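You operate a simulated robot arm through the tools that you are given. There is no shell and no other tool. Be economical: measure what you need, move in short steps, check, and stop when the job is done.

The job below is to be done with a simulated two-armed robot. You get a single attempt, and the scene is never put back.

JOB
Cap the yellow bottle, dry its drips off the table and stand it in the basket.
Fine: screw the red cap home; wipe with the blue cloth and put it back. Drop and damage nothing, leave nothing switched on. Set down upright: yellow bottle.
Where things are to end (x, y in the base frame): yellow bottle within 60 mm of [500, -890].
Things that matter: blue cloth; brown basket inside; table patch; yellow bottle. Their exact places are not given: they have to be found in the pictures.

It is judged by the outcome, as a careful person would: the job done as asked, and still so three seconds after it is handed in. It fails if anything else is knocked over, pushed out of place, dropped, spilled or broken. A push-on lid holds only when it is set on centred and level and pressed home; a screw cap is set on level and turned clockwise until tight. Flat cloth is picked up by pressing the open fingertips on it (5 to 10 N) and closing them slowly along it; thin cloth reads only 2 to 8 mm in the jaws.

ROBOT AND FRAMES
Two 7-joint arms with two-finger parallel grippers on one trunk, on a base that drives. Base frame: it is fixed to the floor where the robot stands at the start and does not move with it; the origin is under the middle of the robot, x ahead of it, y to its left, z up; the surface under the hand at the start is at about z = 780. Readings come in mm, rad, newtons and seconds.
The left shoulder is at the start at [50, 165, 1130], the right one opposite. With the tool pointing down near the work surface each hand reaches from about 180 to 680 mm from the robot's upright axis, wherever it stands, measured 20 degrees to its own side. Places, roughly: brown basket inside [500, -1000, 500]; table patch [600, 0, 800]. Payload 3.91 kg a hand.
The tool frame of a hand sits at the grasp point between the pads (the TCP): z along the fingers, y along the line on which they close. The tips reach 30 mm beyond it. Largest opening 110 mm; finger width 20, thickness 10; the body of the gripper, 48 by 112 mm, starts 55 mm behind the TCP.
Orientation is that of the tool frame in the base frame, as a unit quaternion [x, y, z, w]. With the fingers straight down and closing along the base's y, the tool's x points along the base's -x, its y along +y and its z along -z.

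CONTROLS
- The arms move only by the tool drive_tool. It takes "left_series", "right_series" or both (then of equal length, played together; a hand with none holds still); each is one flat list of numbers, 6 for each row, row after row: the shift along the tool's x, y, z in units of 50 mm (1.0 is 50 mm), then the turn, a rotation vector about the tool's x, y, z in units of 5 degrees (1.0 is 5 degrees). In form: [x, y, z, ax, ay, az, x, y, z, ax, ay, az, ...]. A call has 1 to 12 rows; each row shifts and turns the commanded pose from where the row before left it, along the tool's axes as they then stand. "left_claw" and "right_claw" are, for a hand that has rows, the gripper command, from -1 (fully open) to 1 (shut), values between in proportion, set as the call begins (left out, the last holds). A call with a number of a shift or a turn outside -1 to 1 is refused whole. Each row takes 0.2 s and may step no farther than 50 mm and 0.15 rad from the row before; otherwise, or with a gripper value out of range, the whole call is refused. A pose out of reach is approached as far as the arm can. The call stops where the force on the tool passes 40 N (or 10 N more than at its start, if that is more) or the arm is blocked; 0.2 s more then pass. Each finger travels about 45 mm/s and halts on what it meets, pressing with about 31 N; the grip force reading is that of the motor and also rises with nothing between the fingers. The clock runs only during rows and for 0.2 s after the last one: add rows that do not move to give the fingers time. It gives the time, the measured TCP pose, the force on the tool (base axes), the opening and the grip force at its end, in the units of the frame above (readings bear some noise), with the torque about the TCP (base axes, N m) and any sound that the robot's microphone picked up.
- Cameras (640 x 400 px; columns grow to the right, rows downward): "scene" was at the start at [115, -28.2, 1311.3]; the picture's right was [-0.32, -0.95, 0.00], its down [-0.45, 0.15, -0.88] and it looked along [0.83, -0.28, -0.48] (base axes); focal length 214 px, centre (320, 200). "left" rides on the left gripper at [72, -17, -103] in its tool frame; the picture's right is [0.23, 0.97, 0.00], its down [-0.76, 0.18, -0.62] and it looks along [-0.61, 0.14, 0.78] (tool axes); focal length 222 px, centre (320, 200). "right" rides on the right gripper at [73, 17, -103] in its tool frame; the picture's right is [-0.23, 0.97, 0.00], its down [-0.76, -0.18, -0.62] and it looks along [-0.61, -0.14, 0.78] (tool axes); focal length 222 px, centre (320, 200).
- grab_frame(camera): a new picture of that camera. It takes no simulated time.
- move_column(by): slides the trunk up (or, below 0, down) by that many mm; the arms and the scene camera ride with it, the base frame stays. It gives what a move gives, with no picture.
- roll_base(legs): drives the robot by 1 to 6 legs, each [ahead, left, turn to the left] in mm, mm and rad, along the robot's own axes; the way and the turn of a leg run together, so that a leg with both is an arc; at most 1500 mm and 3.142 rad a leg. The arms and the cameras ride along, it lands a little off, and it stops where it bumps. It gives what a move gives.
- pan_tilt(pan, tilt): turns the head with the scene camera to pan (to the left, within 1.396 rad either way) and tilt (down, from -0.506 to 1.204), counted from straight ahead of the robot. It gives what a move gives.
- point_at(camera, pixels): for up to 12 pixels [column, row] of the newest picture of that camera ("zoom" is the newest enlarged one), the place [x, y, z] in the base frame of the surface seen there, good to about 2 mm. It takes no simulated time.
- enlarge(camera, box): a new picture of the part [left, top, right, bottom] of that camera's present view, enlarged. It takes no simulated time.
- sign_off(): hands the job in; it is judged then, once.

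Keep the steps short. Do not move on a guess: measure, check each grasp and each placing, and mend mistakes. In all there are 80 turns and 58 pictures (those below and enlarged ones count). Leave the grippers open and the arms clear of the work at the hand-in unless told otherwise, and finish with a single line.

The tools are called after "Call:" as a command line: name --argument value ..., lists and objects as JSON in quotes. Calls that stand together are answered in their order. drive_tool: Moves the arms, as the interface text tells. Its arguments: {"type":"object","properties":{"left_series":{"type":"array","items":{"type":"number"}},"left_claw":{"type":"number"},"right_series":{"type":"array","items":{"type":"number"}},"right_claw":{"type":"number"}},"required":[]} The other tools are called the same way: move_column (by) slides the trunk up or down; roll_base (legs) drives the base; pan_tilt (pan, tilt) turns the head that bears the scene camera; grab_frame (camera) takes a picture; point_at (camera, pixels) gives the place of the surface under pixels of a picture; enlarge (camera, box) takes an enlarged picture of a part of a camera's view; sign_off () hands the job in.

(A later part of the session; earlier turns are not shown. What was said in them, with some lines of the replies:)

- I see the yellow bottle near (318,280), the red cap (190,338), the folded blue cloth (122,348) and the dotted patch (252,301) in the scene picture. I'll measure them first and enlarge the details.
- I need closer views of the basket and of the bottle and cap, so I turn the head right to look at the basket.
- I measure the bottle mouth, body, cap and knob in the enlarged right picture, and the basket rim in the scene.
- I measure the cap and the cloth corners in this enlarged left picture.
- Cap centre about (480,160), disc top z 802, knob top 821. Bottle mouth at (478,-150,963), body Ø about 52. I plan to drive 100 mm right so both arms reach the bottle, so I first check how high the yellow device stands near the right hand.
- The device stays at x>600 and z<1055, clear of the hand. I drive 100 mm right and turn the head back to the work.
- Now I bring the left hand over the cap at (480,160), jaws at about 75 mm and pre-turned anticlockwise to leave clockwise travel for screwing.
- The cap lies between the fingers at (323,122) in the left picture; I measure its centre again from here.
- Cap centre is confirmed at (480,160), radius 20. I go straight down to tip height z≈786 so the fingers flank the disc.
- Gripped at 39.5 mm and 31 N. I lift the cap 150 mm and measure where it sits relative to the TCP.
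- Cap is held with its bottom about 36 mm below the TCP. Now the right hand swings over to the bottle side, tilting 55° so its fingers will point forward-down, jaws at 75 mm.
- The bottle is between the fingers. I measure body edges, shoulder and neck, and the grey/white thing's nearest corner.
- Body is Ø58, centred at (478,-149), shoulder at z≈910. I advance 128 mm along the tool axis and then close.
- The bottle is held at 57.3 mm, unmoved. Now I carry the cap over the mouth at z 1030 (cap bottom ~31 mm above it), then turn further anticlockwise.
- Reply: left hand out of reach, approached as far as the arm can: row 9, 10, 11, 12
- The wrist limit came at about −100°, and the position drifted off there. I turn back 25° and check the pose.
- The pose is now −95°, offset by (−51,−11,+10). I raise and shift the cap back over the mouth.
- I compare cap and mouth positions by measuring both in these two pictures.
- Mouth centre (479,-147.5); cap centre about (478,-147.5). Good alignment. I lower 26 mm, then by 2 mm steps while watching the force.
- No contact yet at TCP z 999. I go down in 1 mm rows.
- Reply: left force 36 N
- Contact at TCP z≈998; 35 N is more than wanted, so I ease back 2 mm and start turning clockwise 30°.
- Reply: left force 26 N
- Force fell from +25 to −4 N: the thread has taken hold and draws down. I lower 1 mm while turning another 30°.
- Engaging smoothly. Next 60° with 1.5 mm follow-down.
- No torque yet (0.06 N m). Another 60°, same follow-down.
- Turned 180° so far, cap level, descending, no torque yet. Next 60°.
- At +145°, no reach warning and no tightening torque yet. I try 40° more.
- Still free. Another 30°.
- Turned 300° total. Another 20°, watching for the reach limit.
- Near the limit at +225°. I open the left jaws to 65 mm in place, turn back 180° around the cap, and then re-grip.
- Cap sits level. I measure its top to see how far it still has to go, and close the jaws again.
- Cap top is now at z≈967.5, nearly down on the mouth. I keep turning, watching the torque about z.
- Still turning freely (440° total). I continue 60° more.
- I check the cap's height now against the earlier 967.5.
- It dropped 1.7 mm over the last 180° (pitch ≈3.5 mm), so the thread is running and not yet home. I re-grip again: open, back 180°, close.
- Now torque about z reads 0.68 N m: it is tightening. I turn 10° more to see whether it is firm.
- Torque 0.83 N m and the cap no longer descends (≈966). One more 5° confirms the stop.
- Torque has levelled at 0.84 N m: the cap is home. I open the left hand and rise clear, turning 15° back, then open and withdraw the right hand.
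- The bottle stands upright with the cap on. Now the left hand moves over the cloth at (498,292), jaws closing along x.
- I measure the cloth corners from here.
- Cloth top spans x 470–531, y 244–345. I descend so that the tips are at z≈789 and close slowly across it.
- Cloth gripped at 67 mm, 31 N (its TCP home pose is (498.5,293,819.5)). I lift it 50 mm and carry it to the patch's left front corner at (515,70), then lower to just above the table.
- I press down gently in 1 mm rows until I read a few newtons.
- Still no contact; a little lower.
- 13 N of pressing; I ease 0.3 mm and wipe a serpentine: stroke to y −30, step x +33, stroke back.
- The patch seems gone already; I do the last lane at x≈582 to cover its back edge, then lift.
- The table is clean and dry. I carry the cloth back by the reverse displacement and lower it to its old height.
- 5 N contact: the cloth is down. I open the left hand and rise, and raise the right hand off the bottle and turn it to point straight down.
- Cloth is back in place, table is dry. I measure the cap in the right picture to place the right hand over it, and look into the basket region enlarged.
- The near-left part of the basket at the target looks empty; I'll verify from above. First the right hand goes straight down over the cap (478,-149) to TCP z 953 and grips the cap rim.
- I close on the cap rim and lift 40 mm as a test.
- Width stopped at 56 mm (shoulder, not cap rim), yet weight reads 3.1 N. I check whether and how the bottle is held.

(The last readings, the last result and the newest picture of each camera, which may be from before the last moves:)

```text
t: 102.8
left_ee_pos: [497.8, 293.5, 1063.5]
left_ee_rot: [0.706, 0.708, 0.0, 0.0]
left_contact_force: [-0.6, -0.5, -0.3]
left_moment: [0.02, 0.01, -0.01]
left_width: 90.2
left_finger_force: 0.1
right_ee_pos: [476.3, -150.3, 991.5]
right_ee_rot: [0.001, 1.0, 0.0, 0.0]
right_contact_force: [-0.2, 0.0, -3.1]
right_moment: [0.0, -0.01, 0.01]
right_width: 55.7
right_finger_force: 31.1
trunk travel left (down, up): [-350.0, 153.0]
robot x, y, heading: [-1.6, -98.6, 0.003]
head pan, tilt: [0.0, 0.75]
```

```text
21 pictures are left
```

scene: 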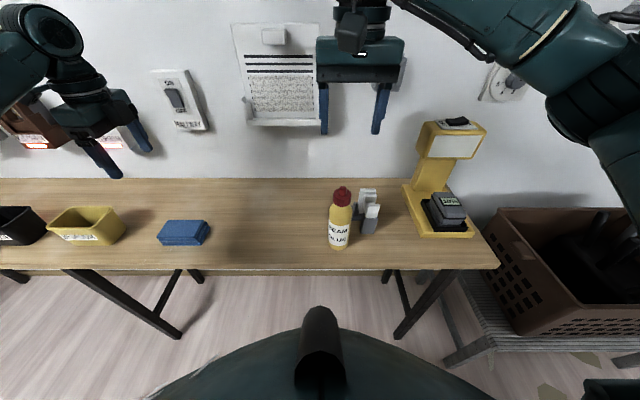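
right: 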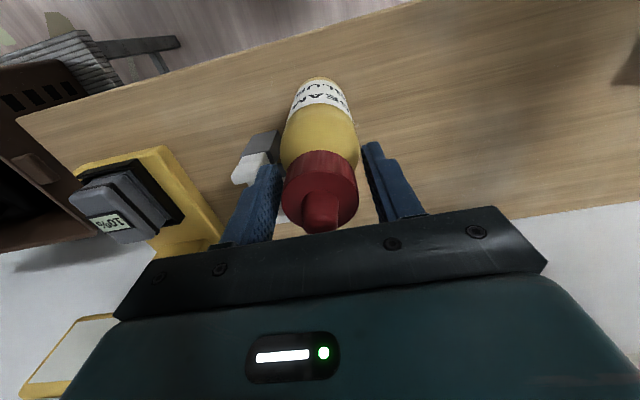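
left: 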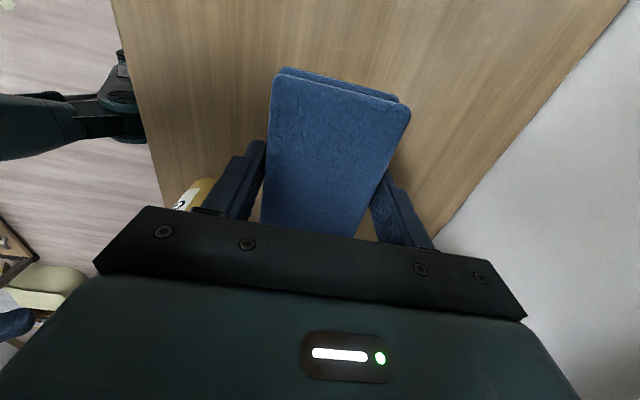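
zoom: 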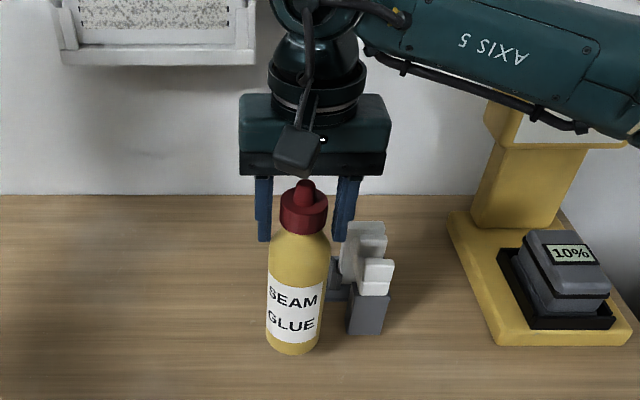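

The bottle is lifted and upright, but held only by the very tips on the shoulder. I set it back down, open, go 14 mm lower for a deeper grip, and re-grip.

Call:
drive_tool --right_series '[0, 0, 0.3, 0, 0, 0, 0, 0, 0.3, 0, 0, 0, 0, 0, 0.19, 0, 0, 0, 0, 0, 0.01, 0, 0, 0, 0, 0, 0, 0, 0, 0]'

Call:
drive_tool --right_series '[0, 0, 0, 0, 0, 0, 0, 0, 0, 0, 0, 0, 0, 0, 0, 0, 0, 0, 0, 0, 0.14, 0, 0, 0, 0, 0, 0.14, 0, 0, 0]' --right_claw -0.36

Call:
drive_tool --right_series '[0, 0, 0, 0, 0, 0, 0, 0, 0, 0, 0, 0, 0, 0, 0, 0, 0, 0, 0, 0, 0, 0, 0, 0, 0, 0, 0, 0, 0, 0]' --right_claw 1

Call:
drive_tool --right_series '[0, 0, -0.2, 0, 0, 0, 0, 0, -0.4, 0, 0, 0, 0, 0, -0.6, 0, 0, 0, 0, 0, -0.8, 0, 0, 0, 0, 0, 0, 0, 0, 0]'

Call:
enlarge --camera "scene" --box '[260, 100, 440, 260]'

```text
t: 104.0
left_ee_pos: [497.2, 293.4, 1063.6]
left_ee_rot: [0.706, 0.708, 0.0, 0.0]
left_contact_force: [0.7, 0.7, -0.1]
left_moment: [-0.02, 0.04, -0.02]
left_width: 90.2
left_finger_force: 0.0
right_ee_pos: [478.0, -149.6, 951.8]
right_ee_rot: [0.001, 1.0, 0.0, 0.001]
right_contact_force: [1.4, -1.8, 1.9]
right_moment: [-0.19, -0.12, -0.01]
right_width: 55.7
right_finger_force: 30.9
trunk travel left (down, up): [-350.0, 153.0]
robot x, y, heading: [1.9, -100.2, -0.005]
head pan, tilt: [0.0, 0.75]
```

```text
t: 105.2
left_ee_pos: [496.3, 294.0, 1063.4]
left_ee_rot: [0.706, 0.708, 0.0, 0.0]
left_contact_force: [-0.4, 0.2, -0.3]
left_moment: [0.02, 0.0, 0.02]
left_width: 90.2
left_finger_force: 0.0
right_ee_pos: [478.6, -148.2, 937.1]
right_ee_rot: [-0.001, 1.0, 0.0, 0.001]
right_contact_force: [0.5, -0.3, -0.3]
right_moment: [-0.01, 0.0, -0.02]
right_width: 74.5
right_finger_force: 0.0
trunk travel left (down, up): [-350.0, 153.0]
robot x, y, heading: [1.3, -97.5, 0.001]
head pan, tilt: [0.0, 0.75]
```

```text
t: 106.5
left_ee_pos: [498.3, 294.3, 1064.1]
left_ee_rot: [0.706, 0.708, 0.0, 0.0]
left_contact_force: [-0.3, 0.2, -0.1]
left_moment: [0.01, -0.03, -0.02]
left_width: 90.0
left_finger_force: 0.1
right_ee_pos: [478.5, -150.2, 938.8]
right_ee_rot: [0.001, 1.0, -0.001, -0.001]
right_contact_force: [0.3, -0.9, -0.2]
right_moment: [-0.06, -0.08, -0.01]
right_width: 55.6
right_finger_force: 31.2
trunk travel left (down, up): [-350.0, 153.0]
robot x, y, heading: [2.8, -99.4, 0.001]
head pan, tilt: [0.0, 0.75]
```

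```text
t: 107.7
left_ee_pos: [498.6, 293.9, 1064.1]
left_ee_rot: [0.707, 0.708, 0.001, 0.0]
left_contact_force: [1.2, -0.4, 0.1]
left_moment: [-0.04, 0.0, 0.0]
left_width: 90.1
left_finger_force: 0.2
right_ee_pos: [477.4, -151.2, 1038.1]
right_ee_rot: [0.0, 1.0, 0.0, 0.0]
right_contact_force: [-0.1, 0.1, -3.8]
right_moment: [0.03, 0.0, 0.0]
right_width: 55.9
right_finger_force: 31.2
trunk travel left (down, up): [-350.0, 153.0]
robot x, y, heading: [-1.9, -96.1, 0.008]
head pan, tilt: [0.0, 0.75]
```

```text
2.50 times, centred on (350, 180) of scene
```

zoom: 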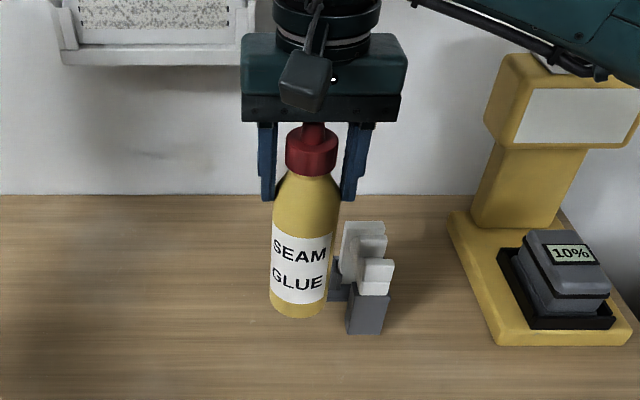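

Firm hold, 3.8 N, upright; bottle bottom is 157 mm below the TCP. I raise 50 mm and draw back 50 mm for clearance, then look to the right along the driving path.

Call:
drive_tool --right_series '[0.3, 0, -0.3, 0, 0, 0, 0.3, 0, -0.3, 0, 0, 0, 0.3, 0, -0.3, 0, 0, 0, 0.1, 0, -0.1, 0, 0, 0]'

Call:
pan_tilt --pan -1.2 --tilt 0.75

Call:
grab_frame --camera "scene"

```text
t: 108.7
left_ee_pos: [498.5, 293.9, 1063.6]
left_ee_rot: [0.706, 0.708, 0.0, -0.001]
left_contact_force: [-0.3, -0.3, 0.4]
left_moment: [0.02, 0.03, 0.03]
left_width: 90.2
left_finger_force: 0.0
right_ee_pos: [426.3, -149.8, 1089.5]
right_ee_rot: [0.001, 1.0, 0.0, 0.0]
right_contact_force: [-0.2, 0.2, -3.3]
right_moment: [-0.01, 0.03, 0.03]
right_width: 55.5
right_finger_force: 30.6
trunk travel left (down, up): [-350.0, 153.0]
robot x, y, heading: [-2.3, -95.1, -0.001]
head pan, tilt: [0.0, 0.75]
```

```text
t: 110.0
left_ee_pos: [497.1, 294.0, 1062.8]
left_ee_rot: [0.707, 0.708, 0.0, 0.0]
left_contact_force: [-0.4, 0.1, -0.3]
left_moment: [0.01, 0.0, -0.01]
left_width: 90.1
left_finger_force: 0.0
right_ee_pos: [427.6, -149.7, 1089.5]
right_ee_rot: [0.0, 1.0, 0.0, 0.0]
right_contact_force: [-0.6, 0.1, -3.8]
right_moment: [0.0, 0.01, -0.02]
right_width: 55.7
right_finger_force: 30.9
trunk travel left (down, up): [-350.0, 153.0]
robot x, y, heading: [-1.5, -98.6, 0.004]
head pan, tilt: [-1.201, 0.75]
```

```text
19 pictures are left
```

scene: 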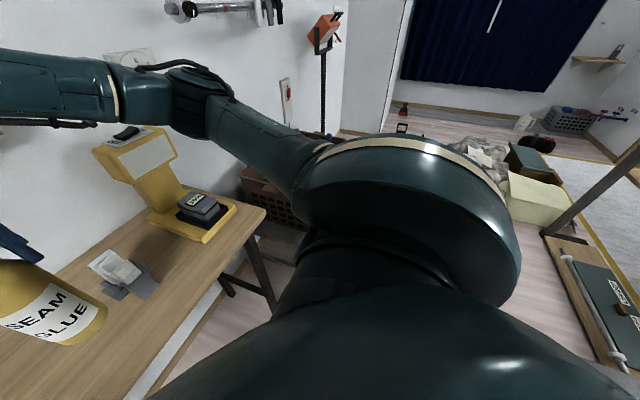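

Call:
point_at --camera "scene" --pixels '[[322, 40], [323, 80], [460, 150], [540, 200], [570, 260], [620, 340], [285, 285], [270, 200], [480, 160], [545, 240], [600, 180], [403, 128]]'

```text
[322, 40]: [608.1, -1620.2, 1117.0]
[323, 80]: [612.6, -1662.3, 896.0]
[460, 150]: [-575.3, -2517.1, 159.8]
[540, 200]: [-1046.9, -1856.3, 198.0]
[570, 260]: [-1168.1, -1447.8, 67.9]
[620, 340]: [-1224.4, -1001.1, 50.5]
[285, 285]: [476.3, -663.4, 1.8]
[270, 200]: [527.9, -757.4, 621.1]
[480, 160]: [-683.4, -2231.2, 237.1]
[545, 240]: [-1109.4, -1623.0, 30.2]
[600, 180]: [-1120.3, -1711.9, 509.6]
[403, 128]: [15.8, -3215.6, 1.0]
```

The path is clear (nearest object is the stand at y −1620). I drive 580 mm to the right.

Call:
roll_base --legs '[[0, -300, 0], [0, -280, 0]]'

Call:
pan_tilt --pan -0.5 --tilt 0.9

Call:
grab_frame --camera "scene"

Call:
grab_frame --camera "right"

```text
t: 115.4
left_ee_pos: [492.5, -235.6, 1064.9]
left_ee_rot: [0.703, 0.711, 0.0, 0.0]
left_contact_force: [-1.1, 1.0, 0.2]
left_moment: [-0.03, 0.02, 0.02]
left_width: 90.0
left_finger_force: 0.0
right_ee_pos: [426.6, -680.3, 1088.3]
right_ee_rot: [-0.003, 1.0, -0.001, 0.0]
right_contact_force: [-0.5, -1.0, -3.1]
right_moment: [0.03, -0.04, 0.01]
right_width: 55.7
right_finger_force: 31.0
trunk travel left (down, up): [-350.0, 153.0]
robot x, y, heading: [-0.6, -634.7, 0.01]
head pan, tilt: [-1.201, 0.75]
stopped in leg 2: the robot was blocked; the commanded pose is now the measured one
```

```text
t: 116.5
left_ee_pos: [493.3, -235.4, 1063.0]
left_ee_rot: [0.703, 0.711, -0.001, -0.001]
left_contact_force: [-0.2, -0.6, 0.5]
left_moment: [0.01, -0.02, -0.02]
left_width: 89.9
left_finger_force: 0.0
right_ee_pos: [425.4, -679.0, 1089.5]
right_ee_rot: [-0.003, 1.0, 0.0, 0.0]
right_contact_force: [-0.6, 0.4, -2.8]
right_moment: [0.02, 0.01, 0.0]
right_width: 55.7
right_finger_force: 31.2
trunk travel left (down, up): [-350.0, 153.0]
robot x, y, heading: [0.1, -628.6, 0.012]
head pan, tilt: [-0.499, 0.901]
```

```text
18 pictures are left
```

scene: 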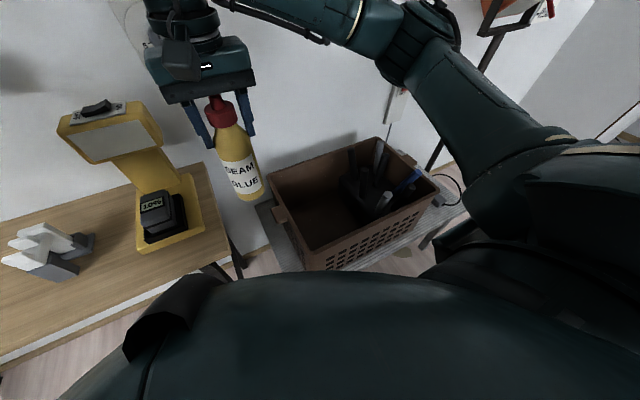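

```text
17 pictures are left
```

right: 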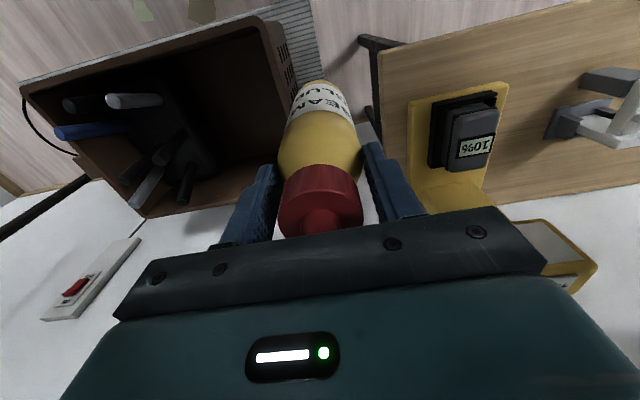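

The base bumped lightly and stopped at y −632, but the target (500,−890) is within reach from here. I measure the basket's rim, walls and floor at the target.

Call:
point_at --camera "scene" --pixels '[[270, 180], [318, 250], [437, 185], [380, 140], [305, 205], [330, 215], [345, 225], [320, 190], [350, 190], [375, 205], [310, 240], [385, 212]]'

Call:
enlarge --camera "scene" --box '[250, 120, 460, 280]'

Call:
point_at --camera "right" --pixels '[[265, 25], [180, 90], [230, 60], [250, 100], [270, 120], [240, 150], [200, 60], [130, 60], [180, 200], [275, 50], [20, 85], [155, 100]]'

```text
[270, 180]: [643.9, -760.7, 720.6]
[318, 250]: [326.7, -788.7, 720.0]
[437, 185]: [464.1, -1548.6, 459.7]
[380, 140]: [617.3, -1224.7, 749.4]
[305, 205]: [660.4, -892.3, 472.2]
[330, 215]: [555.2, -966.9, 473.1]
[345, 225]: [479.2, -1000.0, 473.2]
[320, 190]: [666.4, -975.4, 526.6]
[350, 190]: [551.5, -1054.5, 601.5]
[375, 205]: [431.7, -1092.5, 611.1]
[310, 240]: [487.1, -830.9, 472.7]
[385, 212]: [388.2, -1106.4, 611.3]
```

```text
2.50 times, centred on (355, 200) of scene
```

zoom: 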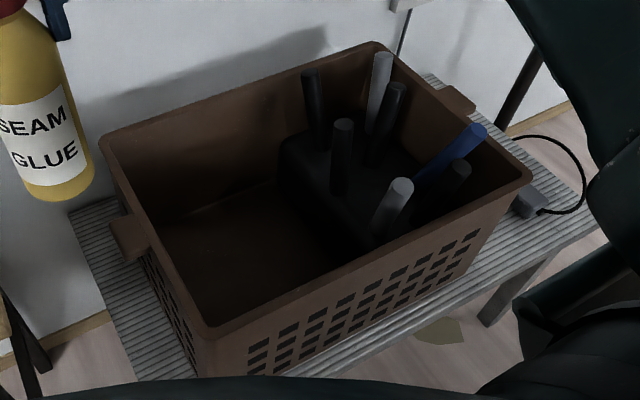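

```text
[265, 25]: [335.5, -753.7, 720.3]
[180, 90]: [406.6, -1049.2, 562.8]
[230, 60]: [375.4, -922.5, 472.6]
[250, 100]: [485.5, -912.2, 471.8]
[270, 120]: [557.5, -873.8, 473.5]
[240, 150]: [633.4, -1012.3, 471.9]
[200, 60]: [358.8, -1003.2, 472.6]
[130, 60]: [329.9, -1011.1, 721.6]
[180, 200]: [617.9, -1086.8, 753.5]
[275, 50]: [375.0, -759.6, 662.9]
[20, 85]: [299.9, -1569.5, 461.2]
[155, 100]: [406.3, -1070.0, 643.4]
```

Basket: rim z 720, floor z 472.5, x 327–665, y −757 to −1240; the contents start beyond y≈−1000, so (500,−890) is free. I move the bottle over the target and raise the left hand before lowering the trunk.

Call:
drive_tool --right_series '[-0.243, -0.7, 0, 0, 0, 0, -0.243, -0.7, 0, 0, 0, 0, -0.243, -0.7, 0, 0, 0, 0, -0.243, -0.7, 0, 0, 0, 0, -0.243, -0.7, 0, 0, 0, 0, -0.243, -0.7, 0, 0, 0, 0]' --left_series '[0, -0.3, -0.6, 0, 0, 0, 0, -0.3, -0.6, 0, 0, 0, 0, -0.3, -0.6, 0, 0, 0, 0, -0.3, -0.6, 0, 0, 0, 0, -0.3, -0.6, 0, 0, 0, 0, -0.3, -0.6, 0, 0, 0]'

Call:
move_column --by -180

Call:
grab_frame --camera "right"

Call:
grab_frame --camera "scene"

```text
t: 117.9
left_ee_pos: [401.7, -237.9, 1245.7]
left_ee_rot: [0.704, 0.711, 0.001, -0.001]
left_contact_force: [0.3, 0.0, 0.4]
left_moment: [0.02, 0.03, 0.03]
left_width: 90.1
left_finger_force: 0.0
right_ee_pos: [499.9, -889.6, 1088.5]
right_ee_rot: [-0.006, 1.0, 0.0, 0.0]
right_contact_force: [0.1, -0.3, -3.0]
right_moment: [0.0, -0.04, 0.0]
right_width: 55.8
right_finger_force: 30.9
trunk travel left (down, up): [-350.0, 153.0]
robot x, y, heading: [-1.8, -635.8, 0.007]
head pan, tilt: [-0.499, 0.901]
```

```text
t: 119.9
left_ee_pos: [403.0, -235.6, 1064.9]
left_ee_rot: [0.703, 0.711, 0.0, 0.0]
left_contact_force: [0.1, -0.3, 0.0]
left_moment: [0.01, 0.04, -0.01]
left_width: 90.1
left_finger_force: 0.0
right_ee_pos: [501.3, -888.3, 909.4]
right_ee_rot: [-0.004, 1.0, 0.0, 0.001]
right_contact_force: [-0.2, 0.7, -3.9]
right_moment: [-0.05, 0.02, -0.02]
right_width: 55.9
right_finger_force: 30.8
trunk travel left (down, up): [-170.0, 333.0]
robot x, y, heading: [-2.4, -631.4, 0.005]
head pan, tilt: [-0.499, 0.901]
```

```text
15 pictures are left
```

right: 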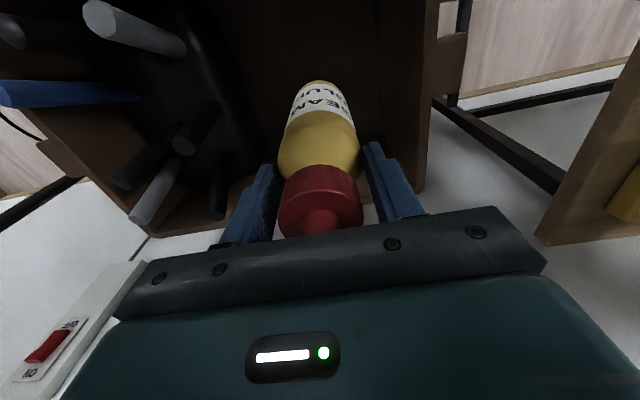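

```text
14 pictures are left
```

scene: 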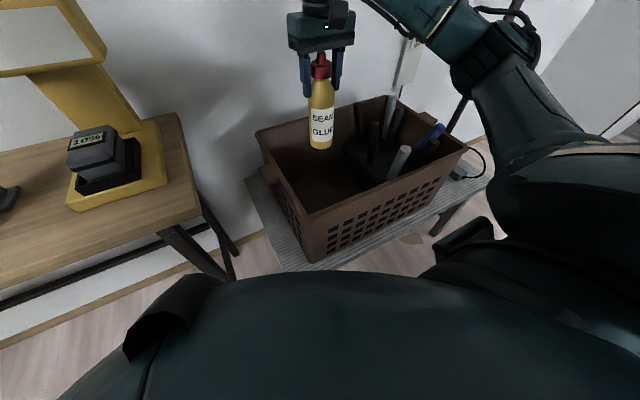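

The bottle hangs over the free left part of the basket. I lower 200 mm, then check.

Call:
drive_tool --right_series '[0, 0, 0.5, 0, 0, 0, 0, 0, 0.5, 0, 0, 0, 0, 0, 0.5, 0, 0, 0, 0, 0, 0.5, 0, 0, 0, 0, 0, 0.5, 0, 0, 0, 0, 0, 0.5, 0, 0, 0, 0, 0, 0.5, 0, 0, 0, 0, 0, 0.5, 0, 0, 0]'

Call:
grab_frame --camera "scene"

```text
t: 121.7
left_ee_pos: [403.3, -236.5, 1064.2]
left_ee_rot: [0.704, 0.711, -0.001, 0.0]
left_contact_force: [-1.5, -0.4, -0.5]
left_moment: [0.02, 0.02, -0.02]
left_width: 90.2
left_finger_force: 0.1
right_ee_pos: [500.5, -887.7, 709.7]
right_ee_rot: [-0.003, 1.0, -0.001, -0.001]
right_contact_force: [-0.5, 0.6, -3.7]
right_moment: [-0.02, -0.01, -0.01]
right_width: 55.8
right_finger_force: 30.6
trunk travel left (down, up): [-170.0, 333.0]
robot x, y, heading: [-2.7, -634.0, 0.009]
head pan, tilt: [-0.499, 0.901]
```

```text
13 pictures are left
```

scene: 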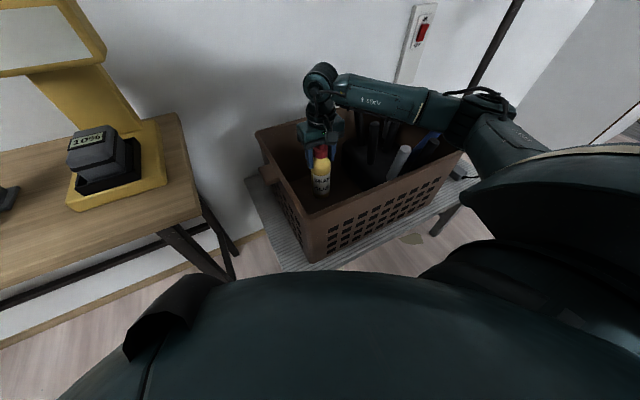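

The forearm now lies across the basket over the tools; I measure its height before going lower.

Call:
point_at --camera "scene" --pixels '[[340, 95], [380, 112], [420, 118], [455, 125], [470, 140], [490, 110], [450, 105], [405, 150], [374, 127], [462, 160], [435, 135], [400, 95]]'

Call:
enlarge --camera "scene" --box '[250, 50, 530, 260]'

```text
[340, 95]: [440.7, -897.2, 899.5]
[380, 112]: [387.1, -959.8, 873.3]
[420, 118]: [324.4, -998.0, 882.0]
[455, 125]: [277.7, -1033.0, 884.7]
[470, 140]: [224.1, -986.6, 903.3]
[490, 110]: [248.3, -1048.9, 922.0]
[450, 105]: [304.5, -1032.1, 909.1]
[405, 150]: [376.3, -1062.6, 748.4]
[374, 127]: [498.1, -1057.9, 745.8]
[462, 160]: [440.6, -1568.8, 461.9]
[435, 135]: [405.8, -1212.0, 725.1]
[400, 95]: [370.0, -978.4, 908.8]
```

```text
1.90 times, centred on (390, 155) of scene
```

zoom: 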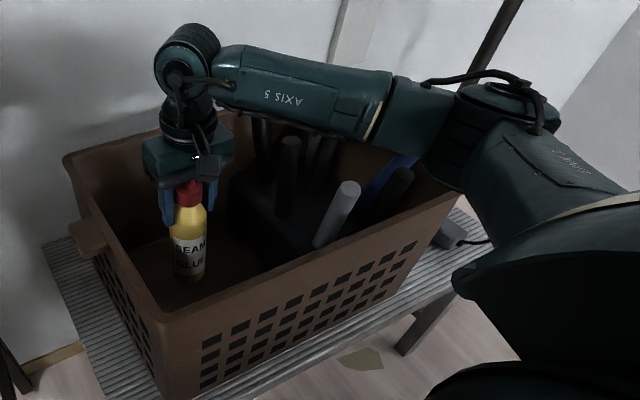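

Forearm underside is about z 840 or more and rim/tools are at 720–750, not below the forearm's path; another 80 mm is safe. I lower 68 mm more.

Call:
drive_tool --right_series '[0, 0, 0.35, 0, 0, 0, 0, 0, 0.35, 0, 0, 0, 0, 0, 0.3, 0, 0, 0, 0, 0, 0.2, 0, 0, 0, 0, 0, 0.16, 0, 0, 0, 0, 0, 0, 0, 0, 0]'

Call:
drive_tool --right_series '[0, 0, 0.06, 0, 0, 0, 0, 0, 0.06, 0, 0, 0, 0, 0, 0, 0, 0, 0]'

Call:
enlarge --camera "scene" --box '[250, 50, 530, 260]'

```text
t: 123.1
left_ee_pos: [402.9, -236.7, 1065.5]
left_ee_rot: [0.703, 0.711, -0.001, -0.001]
left_contact_force: [-0.8, -0.6, -0.1]
left_moment: [-0.04, 0.0, 0.0]
left_width: 90.1
left_finger_force: 0.0
right_ee_pos: [501.4, -887.9, 640.6]
right_ee_rot: [-0.003, 1.0, 0.001, -0.001]
right_contact_force: [0.3, 0.1, -4.5]
right_moment: [-0.02, 0.03, -0.04]
right_width: 55.6
right_finger_force: 31.2
trunk travel left (down, up): [-170.0, 333.0]
robot x, y, heading: [-1.1, -634.6, 0.004]
head pan, tilt: [-0.499, 0.901]
```

```text
t: 123.9
left_ee_pos: [404.4, -236.6, 1063.9]
left_ee_rot: [0.704, 0.711, -0.001, 0.0]
left_contact_force: [0.2, -0.3, -0.3]
left_moment: [-0.01, 0.0, -0.04]
left_width: 90.4
left_finger_force: 0.0
right_ee_pos: [500.8, -887.6, 634.2]
right_ee_rot: [-0.003, 1.0, 0.0, 0.0]
right_contact_force: [0.1, 0.1, -3.3]
right_moment: [-0.03, 0.01, 0.0]
right_width: 55.7
right_finger_force: 30.9
trunk travel left (down, up): [-170.0, 333.0]
robot x, y, heading: [2.8, -631.5, 0.011]
head pan, tilt: [-0.499, 0.901]
```

```text
1.90 times, centred on (390, 155) of scene
```

zoom: 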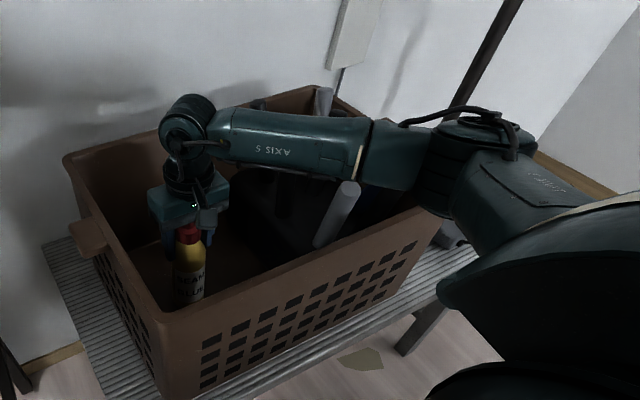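

The grey tool's top appears close to the forearm; I measure both before the last few millimetres.

Call:
point_at --camera "zoom" --pixels '[[350, 185], [345, 200], [335, 174], [365, 183], [300, 168], [345, 150], [400, 185], [430, 205], [455, 215], [395, 215], [440, 200], [250, 160]]'

```text
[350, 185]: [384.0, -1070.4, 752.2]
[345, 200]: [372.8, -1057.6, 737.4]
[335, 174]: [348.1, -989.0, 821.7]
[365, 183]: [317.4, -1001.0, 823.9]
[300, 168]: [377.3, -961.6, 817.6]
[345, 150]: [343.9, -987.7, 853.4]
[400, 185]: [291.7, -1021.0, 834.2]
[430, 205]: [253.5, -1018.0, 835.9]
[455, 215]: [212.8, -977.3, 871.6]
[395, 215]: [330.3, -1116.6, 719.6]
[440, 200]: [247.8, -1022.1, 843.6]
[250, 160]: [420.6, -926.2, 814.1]
```

Forearm lower edge z≈815 versus tool top 752: clear. I go down the last few millimetres in small steps.

Call:
drive_tool --right_series '[0, 0, 0.03, 0, 0, 0, 0, 0, 0.02, 0, 0, 0, 0, 0, 0, 0, 0, 0]'

Call:
drive_tool --right_series '[0, 0, 0.02, 0, 0, 0, 0, 0, 0, 0, 0, 0]'

```text
t: 124.7
left_ee_pos: [402.8, -236.2, 1064.6]
left_ee_rot: [0.703, 0.711, 0.0, -0.001]
left_contact_force: [0.2, 0.5, -1.0]
left_moment: [-0.02, 0.02, 0.01]
left_width: 90.5
left_finger_force: 0.1
right_ee_pos: [500.9, -888.5, 632.9]
right_ee_rot: [-0.003, 1.0, 0.0, -0.001]
right_contact_force: [-0.1, 0.0, -2.7]
right_moment: [0.02, 0.0, 0.0]
right_width: 55.8
right_finger_force: 31.3
trunk travel left (down, up): [-170.0, 333.0]
robot x, y, heading: [-1.2, -634.2, 0.009]
head pan, tilt: [-0.499, 0.901]
```

```text
t: 125.3
left_ee_pos: [402.7, -236.6, 1064.8]
left_ee_rot: [0.703, 0.711, -0.001, 0.0]
left_contact_force: [1.1, -0.9, -0.6]
left_moment: [0.0, 0.03, 0.01]
left_width: 90.0
left_finger_force: 0.0
right_ee_pos: [498.9, -889.4, 631.6]
right_ee_rot: [-0.003, 1.0, 0.0, -0.001]
right_contact_force: [0.1, 0.2, -3.2]
right_moment: [-0.04, -0.03, 0.04]
right_width: 55.6
right_finger_force: 31.1
trunk travel left (down, up): [-170.0, 333.0]
robot x, y, heading: [-0.5, -630.8, 0.006]
head pan, tilt: [-0.499, 0.901]
```

Still carrying the weight; 1 mm at a time.

Call:
drive_tool --right_series '[0, 0, 0.02, 0, 0, 0, 0, 0, 0.01, 0, 0, 0, 0, 0, 0, 0, 0, 0]'

Call:
drive_tool --right_series '[0, 0, 0.01, 0, 0, 0, 0, 0, 0, 0, 0, 0]'

```text
t: 126.1
left_ee_pos: [402.9, -235.9, 1065.4]
left_ee_rot: [0.703, 0.711, 0.001, -0.001]
left_contact_force: [1.0, -0.3, -0.2]
left_moment: [-0.01, -0.02, -0.02]
left_width: 90.0
left_finger_force: 0.1
right_ee_pos: [499.4, -888.7, 630.3]
right_ee_rot: [-0.004, 1.0, 0.0, 0.0]
right_contact_force: [-2.2, 0.1, 2.2]
right_moment: [0.13, 0.18, 0.05]
right_width: 55.6
right_finger_force: 31.3
trunk travel left (down, up): [-170.0, 333.0]
robot x, y, heading: [1.8, -631.2, 0.01]
head pan, tilt: [-0.499, 0.901]
```

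```text
t: 126.7
left_ee_pos: [401.3, -236.2, 1066.0]
left_ee_rot: [0.703, 0.711, 0.0, -0.001]
left_contact_force: [0.1, 0.5, 0.6]
left_moment: [0.02, 0.02, -0.02]
left_width: 90.3
left_finger_force: 0.1
right_ee_pos: [499.0, -887.8, 631.4]
right_ee_rot: [-0.003, 1.0, -0.001, 0.0]
right_contact_force: [-3.3, -1.0, 6.5]
right_moment: [0.13, 0.48, 0.1]
right_width: 55.7
right_finger_force: 30.6
trunk travel left (down, up): [-170.0, 333.0]
robot x, y, heading: [-2.3, -631.8, 0.006]
head pan, tilt: [-0.499, 0.901]
```

The floor bears it (+6 N). I ease 0.5 mm, open the jaws, and rise straight up.

Call:
drive_tool --right_series '[0, 0, -0.01, 0, 0, 0, 0, 0, 0, 0, 0, 0, 0, 0, 0, 0, 0, 0, 0, 0, 0, 0, 0, 0]' --right_claw -0.4

Call:
drive_tool --right_series '[0, 0, -0.2, 0, 0, 0, 0, 0, -0.4, 0, 0, 0, 0, 0, -0.7, 0, 0, 0, 0, 0, -0.8, 0, 0, 0, 0, 0, -0.8, 0, 0, 0, 0, 0, -0.8, 0, 0, 0, 0, 0, -0.8, 0, 0, 0, 0, 0, -0.8, 0, 0, 0, 0, 0, -0.8, 0, 0, 0]'

Call:
grab_frame --camera "scene"

Call:
grab_frame --camera "right"

```text
t: 127.7
left_ee_pos: [402.9, -236.2, 1065.2]
left_ee_rot: [0.703, 0.711, 0.0, -0.001]
left_contact_force: [0.5, -0.3, -0.7]
left_moment: [0.01, -0.05, 0.02]
left_width: 90.1
left_finger_force: 0.1
right_ee_pos: [500.5, -887.6, 628.5]
right_ee_rot: [-0.003, 1.0, 0.0, 0.001]
right_contact_force: [-0.3, 0.4, 0.1]
right_moment: [0.01, 0.02, 0.04]
right_width: 77.0
right_finger_force: 0.1
trunk travel left (down, up): [-170.0, 333.0]
robot x, y, heading: [-0.7, -633.4, 0.008]
head pan, tilt: [-0.499, 0.901]
```

```text
t: 129.7
left_ee_pos: [402.3, -237.6, 1065.5]
left_ee_rot: [0.704, 0.71, 0.0, 0.0]
left_contact_force: [0.3, 0.9, 0.1]
left_moment: [-0.05, 0.01, -0.01]
left_width: 90.2
left_finger_force: 0.1
right_ee_pos: [500.7, -887.1, 935.6]
right_ee_rot: [-0.004, 1.0, 0.0, -0.002]
right_contact_force: [0.4, 0.4, -0.6]
right_moment: [-0.01, 0.02, 0.02]
right_width: 76.7
right_finger_force: 0.1
trunk travel left (down, up): [-170.0, 333.0]
robot x, y, heading: [-1.4, -635.5, 0.008]
head pan, tilt: [-0.499, 0.901]
```

```text
10 pictures are left
```

scene: 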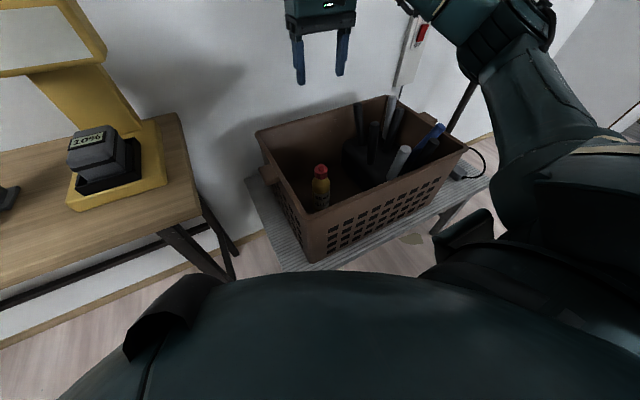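

```text
9 pictures are left
```

right: 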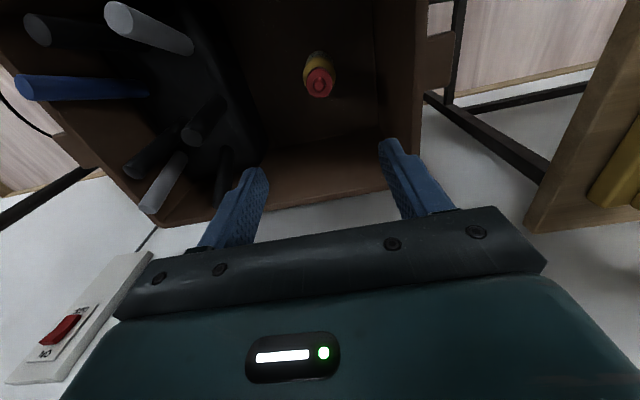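

The bottle stands upright in the basket. I verify its place, open both grippers fully, and look back at the table and cloth.

Call:
point_at --camera "right" --pixels '[[320, 86], [320, 92], [312, 57]]'

Call:
drive_tool --right_series '[0, 0, -0.5, 0, 0, 0, 0, 0, -0.5, 0, 0, 0, 0, 0, 0, 0, 0, 0, 0, 0, 0, 0, 0, 0]' --left_series '[0, 0, 0, 0, 0, 0, 0, 0, 0, 0, 0, 0, 0, 0, 0, 0, 0, 0, 0, 0, 0, 0, 0, 0]' --left_claw -1 --right_claw -1

Call:
pan_tilt --pan 0.75 --tilt 0.4

Call:
grab_frame --camera "scene"

```text
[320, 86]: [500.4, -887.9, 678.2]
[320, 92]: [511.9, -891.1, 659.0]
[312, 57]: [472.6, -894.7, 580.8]
```

```text
t: 130.7
left_ee_pos: [403.4, -236.1, 1064.4]
left_ee_rot: [0.703, 0.711, 0.0, 0.0]
left_contact_force: [0.7, 0.2, 0.4]
left_moment: [-0.03, -0.02, 0.01]
left_width: 109.8
left_finger_force: 0.1
right_ee_pos: [501.1, -888.8, 985.2]
right_ee_rot: [-0.003, 1.0, 0.0, 0.0]
right_contact_force: [0.8, -0.4, -0.3]
right_moment: [-0.01, -0.04, -0.06]
right_width: 110.0
right_finger_force: 0.0
trunk travel left (down, up): [-170.0, 333.0]
robot x, y, heading: [-3.3, -634.5, 0.013]
head pan, tilt: [-0.499, 0.901]
```

```text
t: 132.1
left_ee_pos: [403.1, -236.0, 1064.0]
left_ee_rot: [0.704, 0.71, -0.001, 0.0]
left_contact_force: [-0.1, -0.2, 0.2]
left_moment: [0.04, 0.0, -0.02]
left_width: 110.0
left_finger_force: 0.1
right_ee_pos: [500.5, -889.3, 983.9]
right_ee_rot: [-0.003, 1.0, 0.0, 0.0]
right_contact_force: [-0.3, 0.1, -0.1]
right_moment: [-0.03, -0.02, 0.01]
right_width: 110.2
right_finger_force: 0.1
trunk travel left (down, up): [-170.0, 333.0]
robot x, y, heading: [-3.8, -632.2, 0.009]
head pan, tilt: [0.75, 0.4]
```

```text
8 pictures are left
```

scene: 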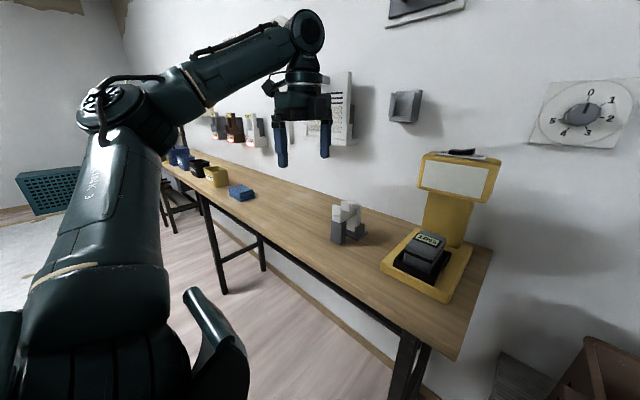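

Bottle is at (500,−888), upright and capped. The table is dry, the cloth is back in place, both grippers are open and the arms are clear, so I hand in.

Call:
sign_off

```text
The job is handed in.
```

The yellow bottle is capped tight and stands upright in the basket at about (500, −888); the table patch is wiped dry, the blue cloth is back where it was, and the job is handed in.
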